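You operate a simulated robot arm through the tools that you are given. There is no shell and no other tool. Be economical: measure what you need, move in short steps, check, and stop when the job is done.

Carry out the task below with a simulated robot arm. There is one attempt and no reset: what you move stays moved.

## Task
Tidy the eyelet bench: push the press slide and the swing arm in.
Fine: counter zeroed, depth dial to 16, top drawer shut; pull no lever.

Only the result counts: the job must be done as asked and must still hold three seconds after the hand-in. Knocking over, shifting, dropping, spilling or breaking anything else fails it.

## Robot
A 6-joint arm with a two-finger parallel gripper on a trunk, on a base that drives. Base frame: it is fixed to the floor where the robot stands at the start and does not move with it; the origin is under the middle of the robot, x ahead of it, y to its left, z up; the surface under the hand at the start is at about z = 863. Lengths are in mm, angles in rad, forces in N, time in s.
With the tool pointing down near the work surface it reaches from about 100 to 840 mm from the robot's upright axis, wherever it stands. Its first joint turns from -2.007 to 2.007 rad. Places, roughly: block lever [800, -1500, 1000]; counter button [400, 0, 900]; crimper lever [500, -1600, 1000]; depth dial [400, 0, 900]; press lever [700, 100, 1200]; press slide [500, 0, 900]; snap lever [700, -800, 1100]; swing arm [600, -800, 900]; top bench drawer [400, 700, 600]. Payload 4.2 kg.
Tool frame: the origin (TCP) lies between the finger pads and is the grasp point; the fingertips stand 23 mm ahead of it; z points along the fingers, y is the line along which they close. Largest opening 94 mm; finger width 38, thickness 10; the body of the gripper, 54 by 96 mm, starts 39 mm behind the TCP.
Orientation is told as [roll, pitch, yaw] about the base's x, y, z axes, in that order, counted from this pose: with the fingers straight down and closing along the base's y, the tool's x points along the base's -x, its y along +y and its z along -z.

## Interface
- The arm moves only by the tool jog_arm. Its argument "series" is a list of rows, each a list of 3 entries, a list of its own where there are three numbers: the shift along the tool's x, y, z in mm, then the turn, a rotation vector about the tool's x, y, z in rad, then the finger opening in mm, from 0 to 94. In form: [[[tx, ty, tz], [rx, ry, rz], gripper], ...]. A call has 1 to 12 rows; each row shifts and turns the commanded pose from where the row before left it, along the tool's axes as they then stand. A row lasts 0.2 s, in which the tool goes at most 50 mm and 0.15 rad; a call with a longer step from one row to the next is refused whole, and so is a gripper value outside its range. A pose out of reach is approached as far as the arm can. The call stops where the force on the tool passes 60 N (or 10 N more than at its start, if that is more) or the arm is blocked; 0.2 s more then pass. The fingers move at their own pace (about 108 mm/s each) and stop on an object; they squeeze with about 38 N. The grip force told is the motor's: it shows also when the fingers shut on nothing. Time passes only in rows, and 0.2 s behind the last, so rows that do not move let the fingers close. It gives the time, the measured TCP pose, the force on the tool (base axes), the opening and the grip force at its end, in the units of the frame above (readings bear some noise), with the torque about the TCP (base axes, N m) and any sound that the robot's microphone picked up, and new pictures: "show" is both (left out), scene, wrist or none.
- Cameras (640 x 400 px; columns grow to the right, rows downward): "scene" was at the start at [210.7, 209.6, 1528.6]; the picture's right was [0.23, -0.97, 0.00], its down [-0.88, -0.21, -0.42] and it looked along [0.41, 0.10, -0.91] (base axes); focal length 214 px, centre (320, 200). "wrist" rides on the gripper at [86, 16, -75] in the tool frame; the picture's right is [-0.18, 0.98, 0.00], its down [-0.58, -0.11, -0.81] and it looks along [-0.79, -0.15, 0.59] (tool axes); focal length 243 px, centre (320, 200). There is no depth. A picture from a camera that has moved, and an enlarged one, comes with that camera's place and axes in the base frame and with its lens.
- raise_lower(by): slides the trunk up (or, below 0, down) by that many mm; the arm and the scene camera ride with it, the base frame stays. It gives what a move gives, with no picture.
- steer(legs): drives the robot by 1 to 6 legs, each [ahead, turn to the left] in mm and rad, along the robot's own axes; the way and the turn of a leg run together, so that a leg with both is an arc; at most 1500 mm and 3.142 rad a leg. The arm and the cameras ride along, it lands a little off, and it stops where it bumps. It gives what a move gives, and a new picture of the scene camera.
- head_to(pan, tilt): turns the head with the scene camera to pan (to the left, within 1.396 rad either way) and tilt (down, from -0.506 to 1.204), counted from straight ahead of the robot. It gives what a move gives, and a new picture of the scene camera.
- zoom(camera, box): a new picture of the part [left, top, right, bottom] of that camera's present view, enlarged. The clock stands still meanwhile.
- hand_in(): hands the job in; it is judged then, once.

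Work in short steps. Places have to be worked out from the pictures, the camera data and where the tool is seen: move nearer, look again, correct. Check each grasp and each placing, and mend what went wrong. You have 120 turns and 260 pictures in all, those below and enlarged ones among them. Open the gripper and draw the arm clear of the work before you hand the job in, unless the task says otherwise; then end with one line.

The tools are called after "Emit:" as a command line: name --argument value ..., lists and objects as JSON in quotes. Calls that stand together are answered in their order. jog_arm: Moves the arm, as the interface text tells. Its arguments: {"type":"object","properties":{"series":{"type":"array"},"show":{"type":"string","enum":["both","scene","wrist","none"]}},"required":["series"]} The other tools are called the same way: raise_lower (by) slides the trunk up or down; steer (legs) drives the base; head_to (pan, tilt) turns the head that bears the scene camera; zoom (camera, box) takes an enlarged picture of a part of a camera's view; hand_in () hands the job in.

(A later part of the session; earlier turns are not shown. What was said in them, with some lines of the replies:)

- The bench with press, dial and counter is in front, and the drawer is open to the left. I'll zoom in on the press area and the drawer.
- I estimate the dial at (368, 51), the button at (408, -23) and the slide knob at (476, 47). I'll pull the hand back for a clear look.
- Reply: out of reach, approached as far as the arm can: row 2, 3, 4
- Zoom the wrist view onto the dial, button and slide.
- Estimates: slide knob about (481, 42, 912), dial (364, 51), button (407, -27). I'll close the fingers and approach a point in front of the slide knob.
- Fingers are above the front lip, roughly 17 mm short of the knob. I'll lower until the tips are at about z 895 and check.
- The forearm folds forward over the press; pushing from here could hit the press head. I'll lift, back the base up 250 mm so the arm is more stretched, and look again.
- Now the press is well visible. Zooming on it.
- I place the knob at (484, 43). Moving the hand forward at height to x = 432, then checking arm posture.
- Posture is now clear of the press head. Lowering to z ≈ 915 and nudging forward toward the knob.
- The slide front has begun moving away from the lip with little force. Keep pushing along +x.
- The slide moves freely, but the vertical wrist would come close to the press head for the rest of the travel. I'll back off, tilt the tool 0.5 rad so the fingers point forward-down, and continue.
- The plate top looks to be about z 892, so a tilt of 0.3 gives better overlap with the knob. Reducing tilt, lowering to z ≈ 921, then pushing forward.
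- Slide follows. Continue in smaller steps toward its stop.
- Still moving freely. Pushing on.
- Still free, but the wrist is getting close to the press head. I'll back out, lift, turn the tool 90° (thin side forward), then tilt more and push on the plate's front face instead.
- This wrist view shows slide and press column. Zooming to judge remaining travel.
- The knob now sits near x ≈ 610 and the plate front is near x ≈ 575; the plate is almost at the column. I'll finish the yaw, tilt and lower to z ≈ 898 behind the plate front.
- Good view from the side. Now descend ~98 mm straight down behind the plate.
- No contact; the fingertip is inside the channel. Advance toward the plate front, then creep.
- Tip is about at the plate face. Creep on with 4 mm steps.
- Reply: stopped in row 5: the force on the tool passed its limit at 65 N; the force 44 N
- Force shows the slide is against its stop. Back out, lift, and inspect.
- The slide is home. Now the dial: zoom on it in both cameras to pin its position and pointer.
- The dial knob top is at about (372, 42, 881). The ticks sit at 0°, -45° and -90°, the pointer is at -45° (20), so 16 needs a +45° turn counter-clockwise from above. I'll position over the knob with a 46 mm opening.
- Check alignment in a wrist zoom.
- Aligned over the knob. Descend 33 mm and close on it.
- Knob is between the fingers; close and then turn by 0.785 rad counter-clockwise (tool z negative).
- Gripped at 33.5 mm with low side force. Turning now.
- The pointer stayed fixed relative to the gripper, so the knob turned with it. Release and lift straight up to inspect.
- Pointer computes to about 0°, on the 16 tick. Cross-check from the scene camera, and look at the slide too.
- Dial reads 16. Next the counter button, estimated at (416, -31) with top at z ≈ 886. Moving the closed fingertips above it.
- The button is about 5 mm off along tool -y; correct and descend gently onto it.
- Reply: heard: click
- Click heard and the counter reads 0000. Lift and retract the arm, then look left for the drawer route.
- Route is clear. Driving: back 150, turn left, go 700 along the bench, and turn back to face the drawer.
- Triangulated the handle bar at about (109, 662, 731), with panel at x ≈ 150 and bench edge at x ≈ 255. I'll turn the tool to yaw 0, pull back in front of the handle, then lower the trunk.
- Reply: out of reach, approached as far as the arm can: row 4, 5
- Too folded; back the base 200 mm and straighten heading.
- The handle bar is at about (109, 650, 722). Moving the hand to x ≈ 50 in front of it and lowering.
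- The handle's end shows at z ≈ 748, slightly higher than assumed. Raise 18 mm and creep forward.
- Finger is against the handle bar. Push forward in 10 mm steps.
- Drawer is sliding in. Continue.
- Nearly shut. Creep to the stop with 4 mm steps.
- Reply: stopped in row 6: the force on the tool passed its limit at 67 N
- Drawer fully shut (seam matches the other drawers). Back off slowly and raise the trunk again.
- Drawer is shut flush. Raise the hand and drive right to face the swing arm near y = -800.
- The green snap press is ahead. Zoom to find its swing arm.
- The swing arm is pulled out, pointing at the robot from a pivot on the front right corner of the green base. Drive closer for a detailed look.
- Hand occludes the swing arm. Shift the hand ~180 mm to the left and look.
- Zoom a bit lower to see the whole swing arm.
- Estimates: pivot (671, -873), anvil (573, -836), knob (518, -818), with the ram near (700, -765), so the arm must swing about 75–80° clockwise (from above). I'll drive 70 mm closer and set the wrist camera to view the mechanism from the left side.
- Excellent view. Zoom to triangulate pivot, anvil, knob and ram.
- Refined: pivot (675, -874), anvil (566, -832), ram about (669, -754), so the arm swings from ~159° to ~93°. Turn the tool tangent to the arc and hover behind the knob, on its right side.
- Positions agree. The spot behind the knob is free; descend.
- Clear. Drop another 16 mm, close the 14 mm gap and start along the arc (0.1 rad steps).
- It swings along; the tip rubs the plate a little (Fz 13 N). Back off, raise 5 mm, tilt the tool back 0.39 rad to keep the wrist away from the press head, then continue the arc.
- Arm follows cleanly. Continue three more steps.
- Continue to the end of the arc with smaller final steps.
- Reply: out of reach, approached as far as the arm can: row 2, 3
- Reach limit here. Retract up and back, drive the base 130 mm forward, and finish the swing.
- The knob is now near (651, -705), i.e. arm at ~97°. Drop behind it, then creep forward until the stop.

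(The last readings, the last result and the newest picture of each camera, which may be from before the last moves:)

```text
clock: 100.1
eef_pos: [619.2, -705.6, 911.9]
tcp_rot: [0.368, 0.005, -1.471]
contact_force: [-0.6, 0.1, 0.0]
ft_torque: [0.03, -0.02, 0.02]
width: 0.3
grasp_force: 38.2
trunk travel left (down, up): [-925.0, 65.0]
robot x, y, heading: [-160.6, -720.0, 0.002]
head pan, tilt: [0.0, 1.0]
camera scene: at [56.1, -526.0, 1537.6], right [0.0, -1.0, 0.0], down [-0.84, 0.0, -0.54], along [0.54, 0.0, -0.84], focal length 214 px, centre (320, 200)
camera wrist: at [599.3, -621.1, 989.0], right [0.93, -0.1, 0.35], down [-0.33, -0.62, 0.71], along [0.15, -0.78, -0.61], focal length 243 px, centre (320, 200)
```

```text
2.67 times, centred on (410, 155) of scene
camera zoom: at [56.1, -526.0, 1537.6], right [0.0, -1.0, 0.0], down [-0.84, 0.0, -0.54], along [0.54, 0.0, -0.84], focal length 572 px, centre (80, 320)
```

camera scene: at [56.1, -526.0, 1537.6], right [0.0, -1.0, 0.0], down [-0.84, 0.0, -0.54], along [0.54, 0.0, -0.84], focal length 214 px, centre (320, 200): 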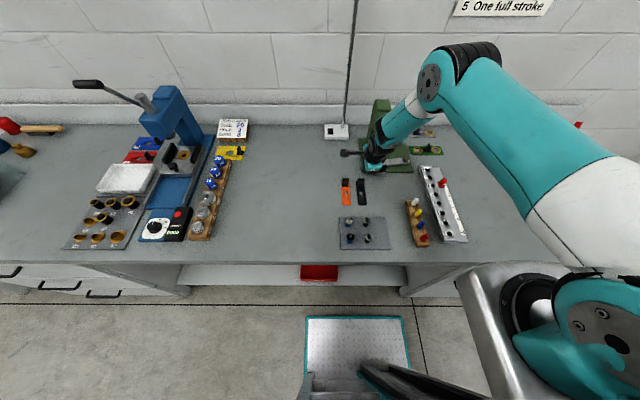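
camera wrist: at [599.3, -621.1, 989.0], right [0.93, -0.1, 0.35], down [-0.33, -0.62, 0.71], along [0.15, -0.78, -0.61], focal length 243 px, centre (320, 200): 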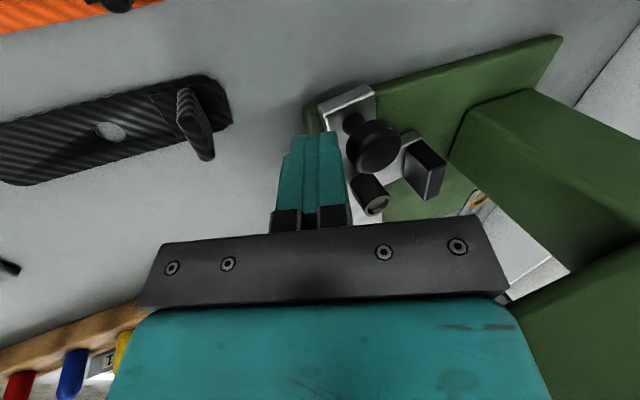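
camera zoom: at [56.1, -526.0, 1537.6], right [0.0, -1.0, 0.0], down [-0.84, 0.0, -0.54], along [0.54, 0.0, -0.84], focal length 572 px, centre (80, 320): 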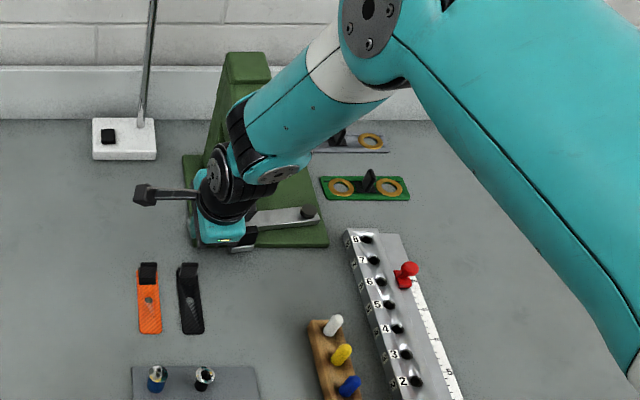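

Just about touching. Creep forward.

Emit:
jog_arm --series '[[[0, 3.7, 1.45], [0, 0, 0.02], 0], [[0, 3.7, 1.45], [0, 0, 0.02], 0], [[0, 3.7, 1.45], [0, 0, 0.02], 0], [[0, 3.7, 1.45], [0, 0, 0.02], 0], [[0, 3.7, 1.45], [0, 0, 0.02], 0]]' --show "wrist"

Emit:
zoom --camera "scene" --box '[340, 80, 480, 230]'

```text
clock: 101.1
eef_pos: [628.1, -705.3, 907.7]
tcp_rot: [0.35, 0.034, -1.549]
contact_force: [-5.4, 0.6, -5.7]
ft_torque: [0.15, -0.23, -0.15]
width: 0.1
grasp_force: 37.8
trunk travel left (down, up): [-925.0, 65.0]
robot x, y, heading: [-165.3, -726.9, 0.005]
head pan, tilt: [0.0, 1.0]
stopped in row 5: the force on the tool passed its limit at 66 N (the readings are from after the stop); the commanded pose is now the measured one
camera wrist: at [615.2, -619.5, 986.8], right [0.93, -0.18, 0.33], down [-0.36, -0.61, 0.7], along [0.08, -0.77, -0.63], focal length 243 px, centre (320, 200)
```

wrist: 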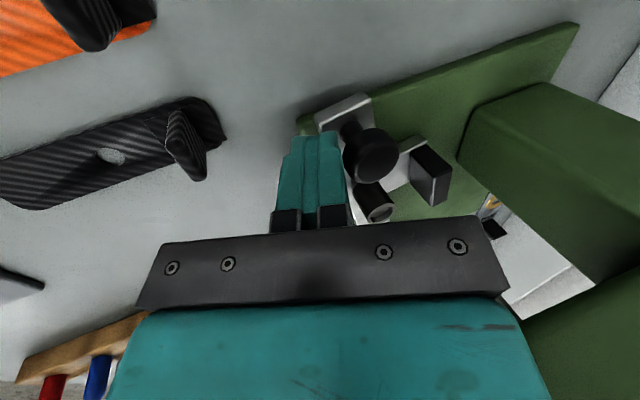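

```text
2.67 times, centred on (410, 155) of scene
camera zoom: at [55.2, -525.8, 1537.3], right [0.0, -1.0, 0.0], down [-0.84, 0.0, -0.54], along [0.54, 0.0, -0.84], focal length 572 px, centre (80, 320)
```

zoom: 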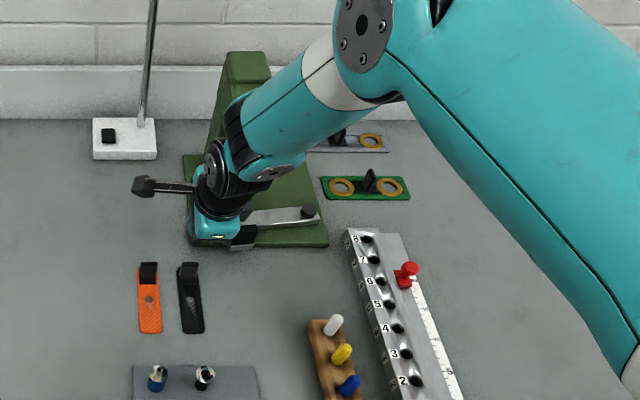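

Stopped at about 94–95°, as expected for the stop. Retract and verify visually.

Emit:
jog_arm --series '[[[0, -14, -5.4], [0, 0, 0], 0], [[0, -28, -20], [0, 0, 0], 0], [[0, -20, -40], [0, 0, 0], 0], [[0, -20, -40], [0, 0, 0], 0], [[10, -40, -20], [0, 0, 0], 0], [[10, -40, -20], [0, 0, 0], 0]]'

Emit:
zoom --camera "wrist" --box '[290, 50, 590, 240]'

Emit:
zoom --camera "scene" --box '[340, 80, 480, 230]'

```text
clock: 102.5
eef_pos: [427.7, -691.6, 990.3]
tcp_rot: [0.353, 0.035, -1.549]
contact_force: [-0.1, 0.5, 0.7]
ft_torque: [0.05, -0.04, 0.0]
width: 0.0
grasp_force: 38.4
trunk travel left (down, up): [-925.0, 65.0]
robot x, y, heading: [-164.5, -720.7, 0.006]
head pan, tilt: [0.0, 1.0]
camera scene: at [56.0, -526.2, 1537.6], right [0.0, -1.0, 0.0], down [-0.84, 0.0, -0.54], along [0.54, 0.0, -0.84], focal length 214 px, centre (320, 200)
camera wrist: at [414.6, -606.2, 1070.3], right [0.93, -0.18, 0.33], down [-0.37, -0.62, 0.7], along [0.08, -0.77, -0.63], focal length 243 px, centre (320, 200)
```

scene: 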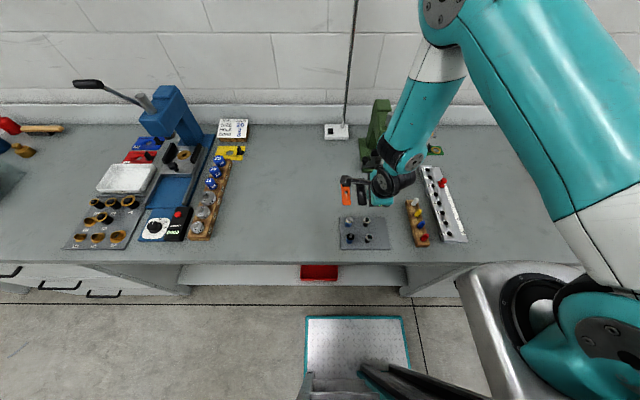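
wrist: 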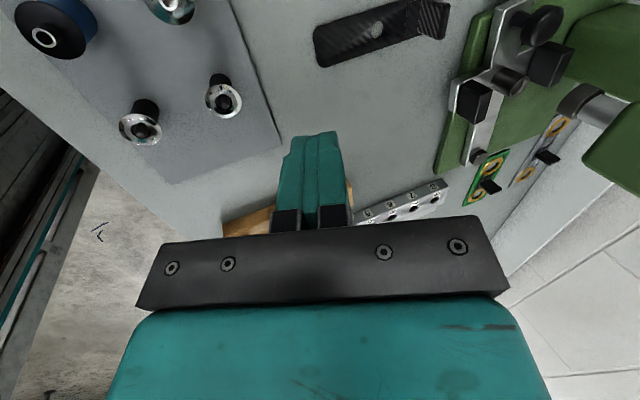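

```text
2.11 times, centred on (440, 145) of wrist
camera zoom: at [414.6, -606.2, 1070.3], right [0.93, -0.18, 0.33], down [-0.37, -0.62, 0.7], along [0.08, -0.77, -0.63], focal length 511 px, centre (67, 316)
```

zoom: 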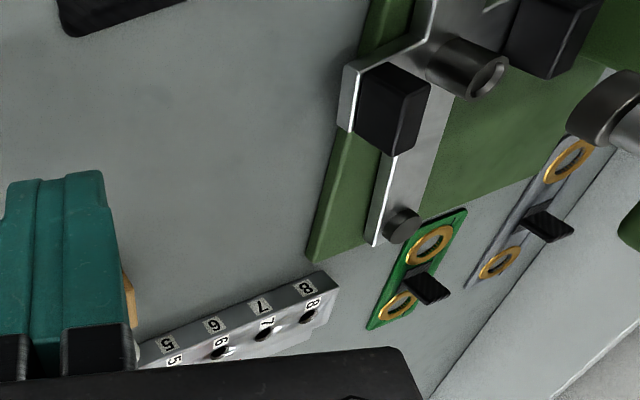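

```text
2.67 times, centred on (410, 155) of scene
camera zoom: at [56.0, -526.2, 1537.6], right [0.0, -1.0, 0.0], down [-0.84, 0.0, -0.54], along [0.54, 0.0, -0.84], focal length 572 px, centre (80, 320)
```

zoom: 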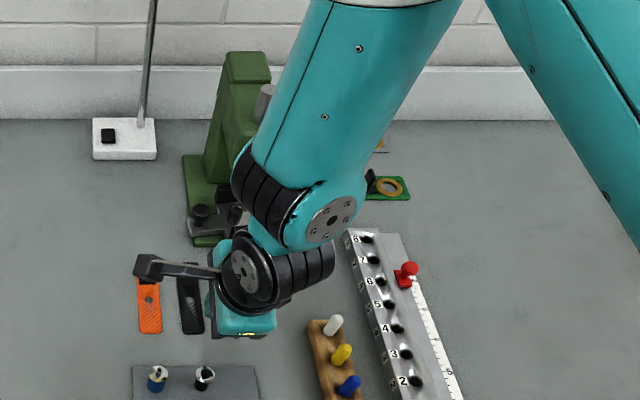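

It looks aligned under the ram; to be sure, move the arm clear and check from the scene camera.

Emit:
jog_arm --series '[[[0, 10, -45], [0.12, 0, 0], 0], [[0, 0, -45], [0.12, 0, 0], 0], [[0, -20, -30], [0.11, 0, 0], 0]]' --show "none"

Emit:
steer --legs '[[-320, 0]]'

Emit:
zoom --camera "scene" --box '[330, 40, 430, 140]'

```text
clock: 103.3
eef_pos: [389.3, -694.6, 1106.4]
tcp_rot: [0.0, 0.038, -1.55]
contact_force: [0.8, -0.5, 0.3]
ft_torque: [0.0, 0.02, 0.01]
width: 0.2
grasp_force: 38.0
trunk travel left (down, up): [-925.0, 65.0]
robot x, y, heading: [-164.2, -724.0, -0.001]
head pan, tilt: [0.0, 1.0]
```

```text
clock: 105.5
eef_pos: [69.3, -697.0, 1106.2]
tcp_rot: [0.001, 0.037, -1.552]
contact_force: [0.3, 0.2, -0.3]
ft_torque: [0.0, -0.01, -0.01]
width: 0.1
grasp_force: 37.9
trunk travel left (down, up): [-925.0, 65.0]
robot x, y, heading: [-488.2, -720.6, 0.005]
head pan, tilt: [0.0, 1.0]
camera scene: at [-263.1, -526.8, 1537.6], right [0.0, -1.0, 0.0], down [-0.84, 0.0, -0.54], along [0.54, 0.0, -0.84], focal length 214 px, centre (320, 200)
```

scene: 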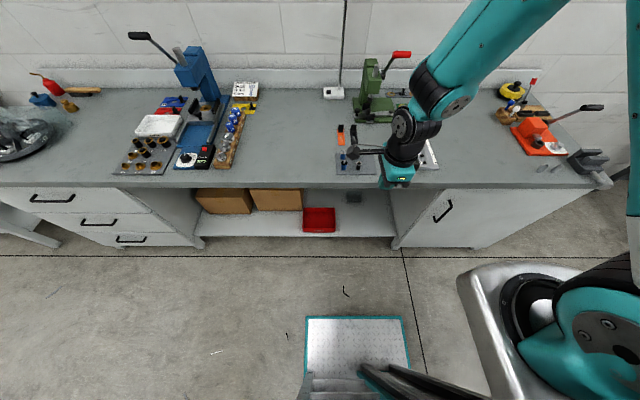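

```text
4.00 times, centred on (380, 90) of scene
camera zoom: at [-263.1, -526.8, 1537.6], right [0.0, -1.0, 0.0], down [-0.84, 0.0, -0.54], along [0.54, 0.0, -0.84], focal length 858 px, centre (80, 640)
```

zoom: 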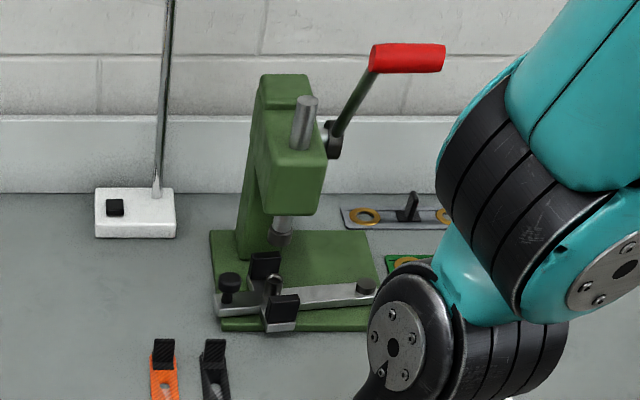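

The arm sits near 96° and the anvil looks close to under the ram, but I want to rule out that my gripper touched the press head. I'll go back and push once more with the tool offset further outward.

Emit:
steer --legs '[[320, -0.005]]'

Emit:
jog_arm --series '[[[0, 40, 10], [-0.13, 0, 0], 0], [[0, 40, 10], [-0.13, 0, 0], 0], [[0, 40, 10], [-0.13, 0, 0], 0], [[0, 33, 13], [0, 0, 0], 0], [[0, 9, 40], [0, 0, 0], 0], [[0, 0, 40], [0, 0, 0], 0]]'

```text
clock: 107.6
eef_pos: [392.7, -700.0, 1106.0]
tcp_rot: [0.002, 0.036, -1.556]
contact_force: [-0.6, 0.1, 0.2]
ft_torque: [0.0, -0.01, -0.02]
width: 0.3
grasp_force: 38.0
trunk travel left (down, up): [-925.0, 65.0]
robot x, y, heading: [-162.0, -723.2, -0.001]
head pan, tilt: [0.0, 1.0]
camera scene: at [60.7, -528.4, 1537.6], right [0.0, -1.0, 0.0], down [-0.84, 0.0, -0.54], along [0.54, 0.0, -0.84], focal length 214 px, centre (320, 200)
```

scene: 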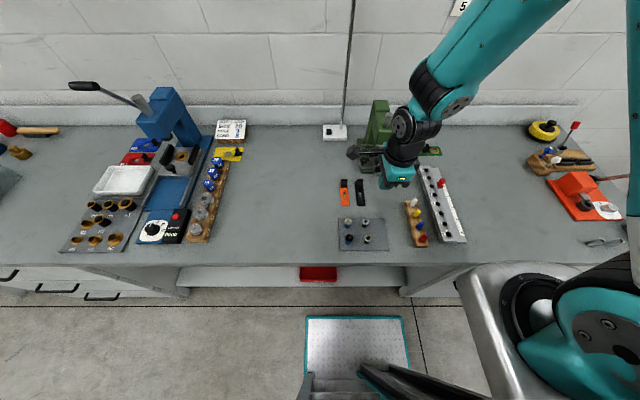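

```text
clock: 109.0
eef_pos: [588.3, -691.4, 1024.9]
tcp_rot: [0.393, 0.036, -1.557]
contact_force: [-0.4, 0.2, -0.3]
ft_torque: [0.01, -0.01, 0.01]
width: 0.0
grasp_force: 37.8
trunk travel left (down, up): [-925.0, 65.0]
robot x, y, heading: [-158.6, -723.8, -0.005]
head pan, tilt: [0.0, 1.0]
camera scene: at [60.2, -528.4, 1537.8], right [0.0, -1.0, 0.0], down [-0.84, 0.0, -0.54], along [0.54, 0.0, -0.84], focal length 214 px, centre (320, 200)
camera wrist: at [573.9, -607.4, 1102.9], right [0.91, -0.18, 0.37], down [-0.4, -0.61, 0.68], along [0.1, -0.77, -0.63], focal length 243 px, centre (320, 200)
```

scene: 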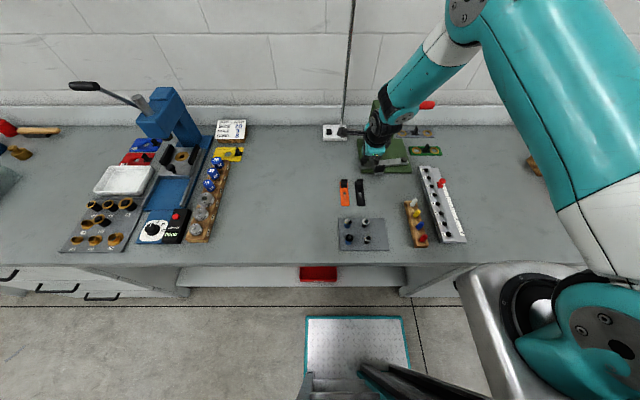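
wrist: 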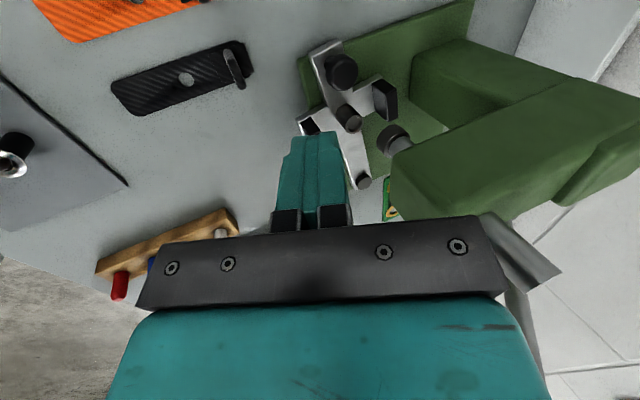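

Lower to knob height, then push again further outward from the head.

Emit:
jog_arm --series '[[[0, -14.3, 34.5], [0, 0, 0], 0], [[0, -14.3, 34.5], [0, 0, 0], 0], [[0, -14.3, 34.5], [0, 0, 0], 0], [[0, 14, 5.8], [0, 0, 0], 0], [[0, 11, 4.6], [0, 0, 0], 0], [[0, 3.7, 1.5], [0, 0, 0], 0], [[0, 3.7, 1.5], [0, 0, 0], 0]]'

Emit:
zoom --camera "wrist" --box '[290, 50, 590, 240]'

```text
clock: 110.6
eef_pos: [624.2, -688.8, 910.6]
tcp_rot: [0.391, 0.037, -1.556]
contact_force: [-0.6, -0.1, -0.5]
ft_torque: [0.01, 0.02, 0.03]
width: 0.0
grasp_force: 38.2
trunk travel left (down, up): [-925.0, 65.0]
robot x, y, heading: [-163.9, -726.6, -0.002]
head pan, tilt: [0.0, 1.0]
camera scene: at [60.7, -528.4, 1537.6], right [0.0, -1.0, 0.0], down [-0.84, 0.0, -0.54], along [0.54, 0.0, -0.84], focal length 214 px, centre (320, 200)
camera wrist: at [608.9, -604.2, 988.7], right [0.91, -0.18, 0.37], down [-0.4, -0.61, 0.68], along [0.1, -0.77, -0.63], focal length 243 px, centre (320, 200)
```

scene: 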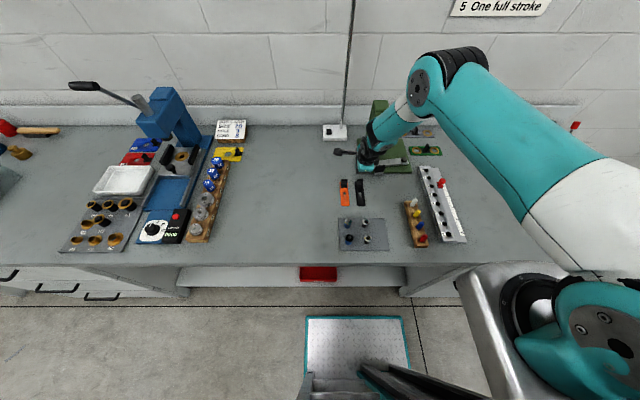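
wrist: 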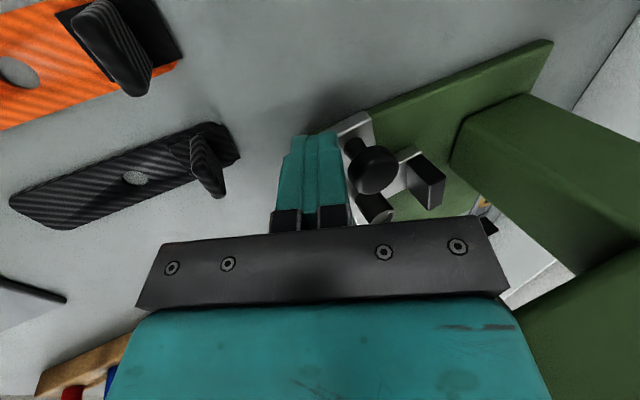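

```text
2.11 times, centred on (440, 145) of wrist
camera zoom: at [608.9, -604.2, 988.7], right [0.91, -0.18, 0.37], down [-0.4, -0.61, 0.68], along [0.1, -0.77, -0.63], focal length 511 px, centre (67, 316)
```

zoom: 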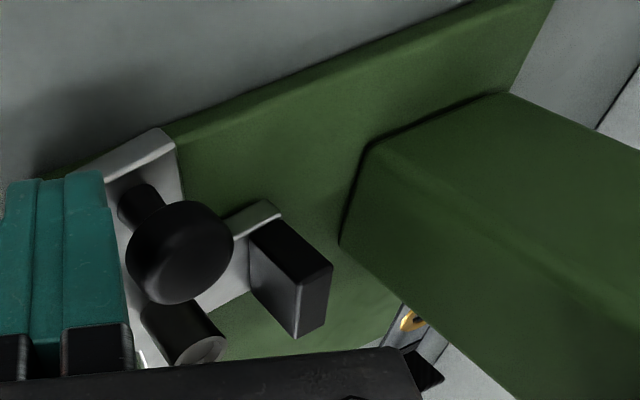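

Right at the knob, no force yet. Creep in 3 mm steps.

Emit:
jog_arm --series '[[[0, 2.8, 1.15], [0, 0, 0], 0], [[0, 2.8, 1.15], [0, 0, 0], 0], [[0, 2.8, 1.15], [0, 0, 0], 0], [[0, 2.8, 1.15], [0, 0, 0], 0], [[0, 2.8, 1.15], [0, 0, 0], 0]]' --show "wrist"

Emit:
zoom --camera "wrist" --box '[290, 50, 590, 240]'

```text
clock: 111.8
eef_pos: [639.7, -687.8, 910.9]
tcp_rot: [0.39, 0.035, -1.556]
contact_force: [-0.7, 0.2, 1.0]
ft_torque: [0.0, -0.01, -0.05]
width: 0.0
grasp_force: 38.0
trunk travel left (down, up): [-925.0, 65.0]
robot x, y, heading: [-160.2, -725.3, -0.004]
head pan, tilt: [0.0, 1.0]
camera wrist: at [623.8, -604.7, 989.2], right [0.91, -0.18, 0.37], down [-0.4, -0.61, 0.68], along [0.1, -0.77, -0.63], focal length 243 px, centre (320, 200)
```

wrist: 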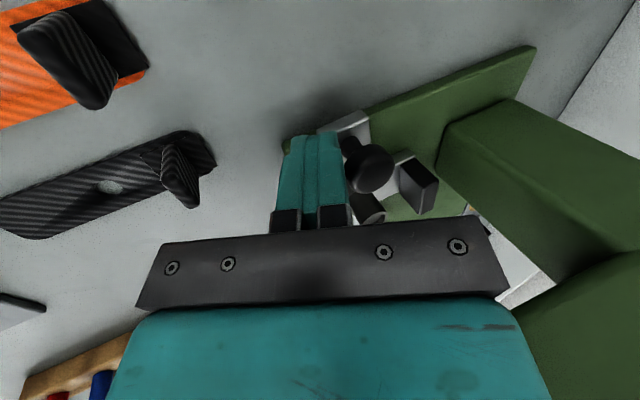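

```text
2.11 times, centred on (440, 145) of wrist
camera zoom: at [623.8, -604.7, 989.2], right [0.91, -0.18, 0.37], down [-0.4, -0.61, 0.68], along [0.1, -0.77, -0.63], focal length 511 px, centre (67, 316)
```

zoom: 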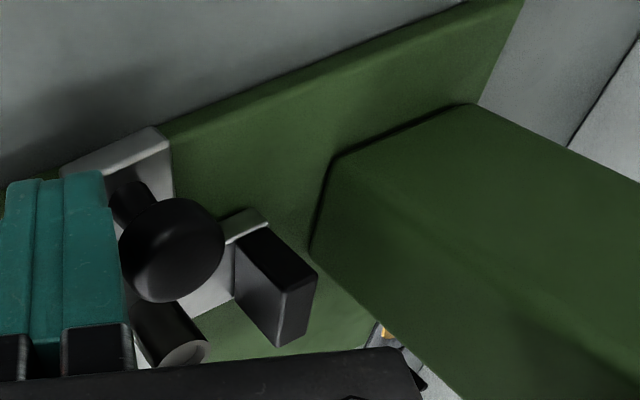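

No force and the arm advanced further — so the earlier stop was not the true end. Continue creeping.

Emit:
jog_arm --series '[[[0, 2.8, 1.15], [0, 0, 0.015], 0], [[0, 2.8, 1.15], [0, 0, 0.015], 0], [[0, 2.8, 1.15], [0, 0, 0.015], 0], [[0, 2.8, 1.15], [0, 0, 0.015], 0]]' --show "wrist"

Emit:
zoom --camera "scene" --box '[330, 80, 450, 200]'

```text
clock: 112.8
eef_pos: [650.2, -688.4, 910.6]
tcp_rot: [0.386, 0.059, -1.612]
contact_force: [0.2, 0.1, 0.8]
ft_torque: [-0.03, 0.02, -0.03]
width: 0.0
grasp_force: 38.0
trunk travel left (down, up): [-925.0, 65.0]
robot x, y, heading: [-161.7, -724.5, -0.001]
head pan, tilt: [0.0, 1.0]
camera wrist: at [640.5, -605.7, 990.7], right [0.9, -0.24, 0.36], down [-0.43, -0.6, 0.67], along [0.06, -0.76, -0.65], focal length 243 px, centre (320, 200)
```

wrist: 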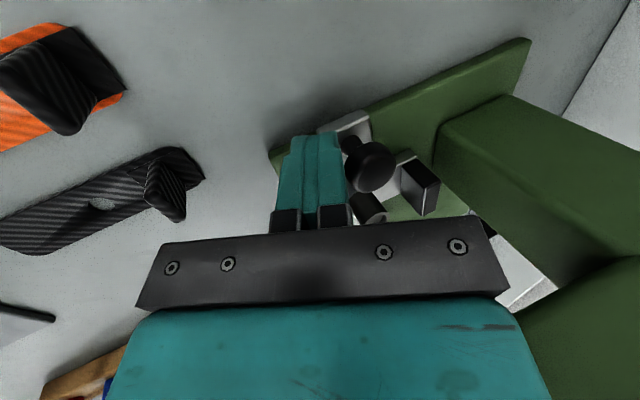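

```text
3.33 times, centred on (390, 140) of scene
camera zoom: at [60.8, -528.4, 1537.6], right [0.0, -1.0, 0.0], down [-0.84, 0.0, -0.54], along [0.54, 0.0, -0.84], focal length 715 px, centre (87, 400)
```

zoom: 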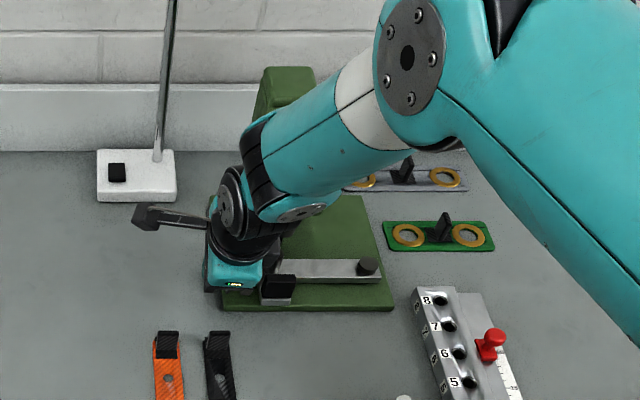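

Bar is now almost parallel to the base front edge. Continue a few more mm until the stop.

Emit:
jog_arm --series '[[[0, 2.8, 1.15], [0, 0, 0.015], 0], [[0, 2.8, 1.15], [0, 0, 0.015], 0], [[0, 2.8, 1.15], [0, 0, 0.015], 0]]' --show "wrist"

Emit:
zoom --camera "scene" --box '[330, 80, 450, 200]'

```text
clock: 113.6
eef_pos: [652.6, -688.8, 909.1]
tcp_rot: [0.376, 0.073, -1.653]
contact_force: [-45.5, 3.1, 12.7]
ft_torque: [-0.13, 0.54, -0.58]
width: 0.0
grasp_force: 38.2
trunk travel left (down, up): [-925.0, 65.0]
robot x, y, heading: [-164.1, -723.4, -0.006]
head pan, tilt: [0.0, 1.0]
camera wrist: at [647.6, -606.2, 991.5], right [0.89, -0.28, 0.35], down [-0.45, -0.6, 0.67], along [0.02, -0.75, -0.66], focal length 243 px, centre (320, 200)
```

wrist: 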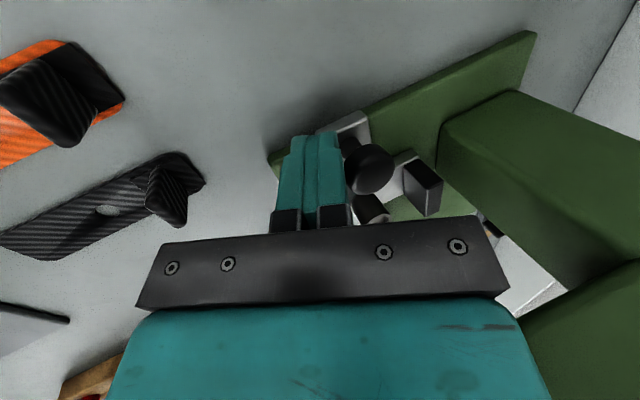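

```text
3.33 times, centred on (390, 140) of scene
camera zoom: at [57.5, -528.2, 1538.2], right [0.0, -1.0, 0.0], down [-0.84, 0.0, -0.54], along [0.54, 0.0, -0.84], focal length 715 px, centre (87, 400)
```

zoom: 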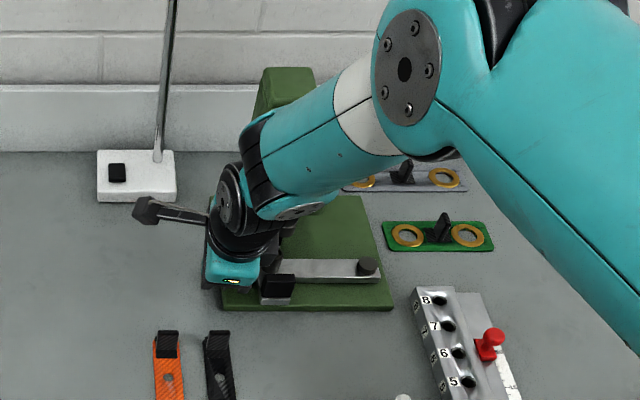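

A clean -x reaction of 45 N at the fingers with the bar parallel to the base: true stop. Retract and check.

Emit:
jog_arm --series '[[[0, -14, -5.4], [0, 0, 0], 0], [[0, -28, -20], [0, 0, 0], 0], [[0, -20, -40], [0, 0, 0], 0], [[0, -20, -40], [0, 0, 0], 0], [[10, -40, -20], [0.12, 0, 0], 0], [[0, -20, -45], [0.12, 0, 0], 0], [[0, -10, -45], [0.13, 0, 0], 0]]' --show "none"

Emit:
steer --legs '[[-320, 0]]'

Emit:
zoom --camera "scene" --box '[330, 40, 430, 140]'

Emit:
zoom --camera "scene" --box '[100, 20, 280, 190]'

```text
clock: 115.2
eef_pos: [450.5, -674.1, 1063.8]
tcp_rot: [0.014, 0.077, -1.653]
contact_force: [-0.5, 0.8, -1.3]
ft_torque: [0.01, 0.03, 0.0]
width: 0.0
grasp_force: 37.7
trunk travel left (down, up): [-925.0, 65.0]
robot x, y, heading: [-162.2, -723.8, -0.004]
head pan, tilt: [0.0, 1.0]
```

```text
clock: 117.3
eef_pos: [131.1, -671.7, 1065.0]
tcp_rot: [0.017, 0.075, -1.653]
contact_force: [-0.6, -0.4, 0.0]
ft_torque: [-0.04, 0.01, 0.03]
width: 0.0
grasp_force: 37.2
trunk travel left (down, up): [-925.0, 65.0]
robot x, y, heading: [-479.7, -722.9, -0.008]
head pan, tilt: [0.0, 1.0]
camera scene: at [-258.6, -527.2, 1537.6], right [0.0, -1.0, 0.0], down [-0.84, 0.0, -0.54], along [0.54, 0.0, -0.84], focal length 214 px, centre (320, 200)
```

scene: 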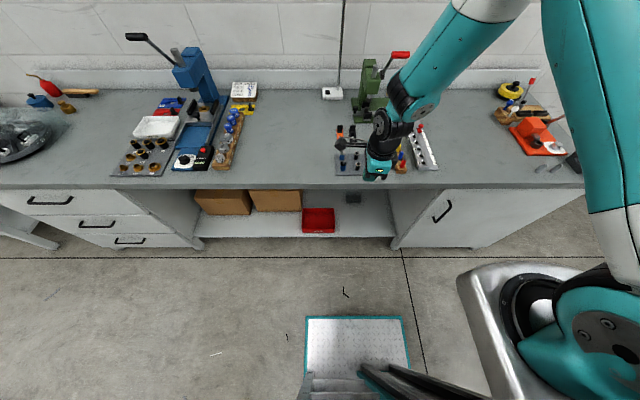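

```text
4.00 times, centred on (380, 90) of scene
camera zoom: at [-258.6, -527.2, 1537.6], right [0.0, -1.0, 0.0], down [-0.84, 0.0, -0.54], along [0.54, 0.0, -0.84], focal length 858 px, centre (80, 640)
```

zoom: 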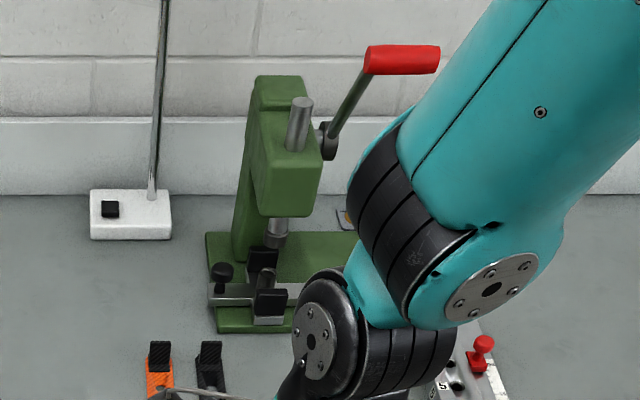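

```text
2.35 times, centred on (190, 105) of scene
camera zoom: at [-258.6, -527.2, 1537.6], right [0.0, -1.0, 0.0], down [-0.84, 0.0, -0.54], along [0.54, 0.0, -0.84], focal length 505 px, centre (626, 424)
```

zoom: 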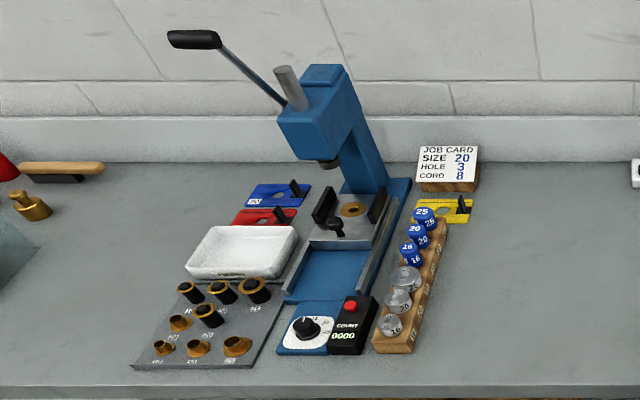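

Swing arm and slide are home, counter 0000. Open the gripper, and take a last close look at the dial and drawer.

Emit:
jog_arm --series '[[[0, 0, 0], [0, 0, 0], 80], [[0, -20, 0], [0, 0, 0], 80], [[0, -20, 0], [0, 0, 0], 80]]' --show "none"

Emit:
zoom --camera "scene" --box '[165, 130, 225, 180]'

Emit:
zoom --camera "scene" --box '[0, 150, 220, 270]'

```text
clock: 118.1
eef_pos: [91.9, -667.5, 1065.5]
tcp_rot: [0.014, 0.074, -1.656]
contact_force: [0.0, 0.3, -1.0]
ft_torque: [0.03, 0.01, -0.02]
width: 79.8
grasp_force: 0.0
trunk travel left (down, up): [-925.0, 65.0]
robot x, y, heading: [-481.7, -724.7, -0.009]
head pan, tilt: [0.0, 1.0]
```

```text
8.00 times, centred on (195, 155) of scene
camera zoom: at [-258.5, -527.2, 1537.6], right [0.0, -1.0, 0.0], down [-0.84, 0.0, -0.54], along [0.54, 0.0, -0.84], focal length 1716 px, centre (1320, 560)
```

zoom: 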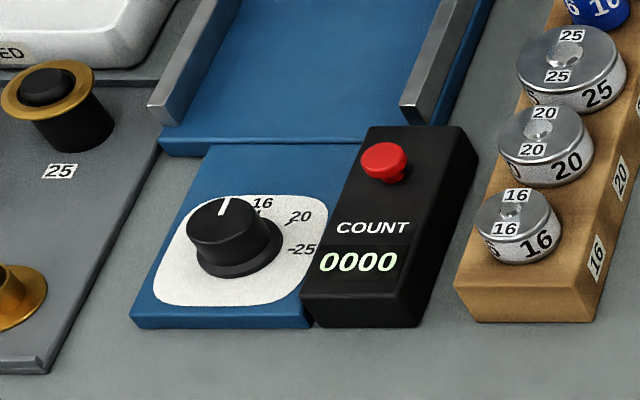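

```text
2.91 times, centred on (110, 210) of scene
camera zoom: at [-258.5, -527.2, 1537.6], right [0.0, -1.0, 0.0], down [-0.84, 0.0, -0.54], along [0.54, 0.0, -0.84], focal length 624 px, centre (931, 171)
```

zoom: 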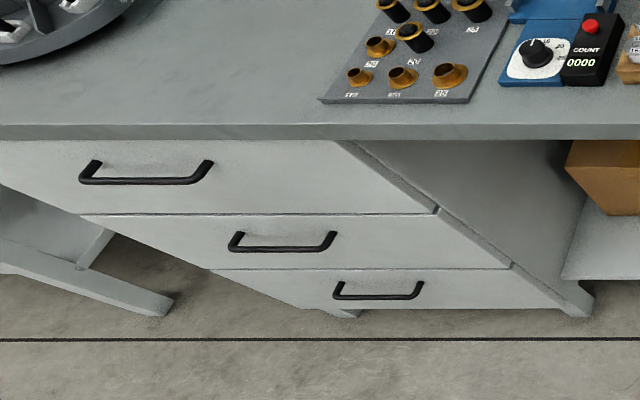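

Dial reads 16, counter 0000, drawer flush, slide and swing arm in, hand clear and open. Handing in.

Emit:
hand_in

```text
The job is handed in.
```

The bench is tidied and handed in: the press slide and swing arm are pushed in to their stops, the counter reads 0000, the depth dial is at 16 and the top drawer is shut. No lever was pulled. On the first swing-arm push the tool hit a force stop before the arm was home. I backed off and finished from further out, and the green press and its lever looked unmoved afterwards.
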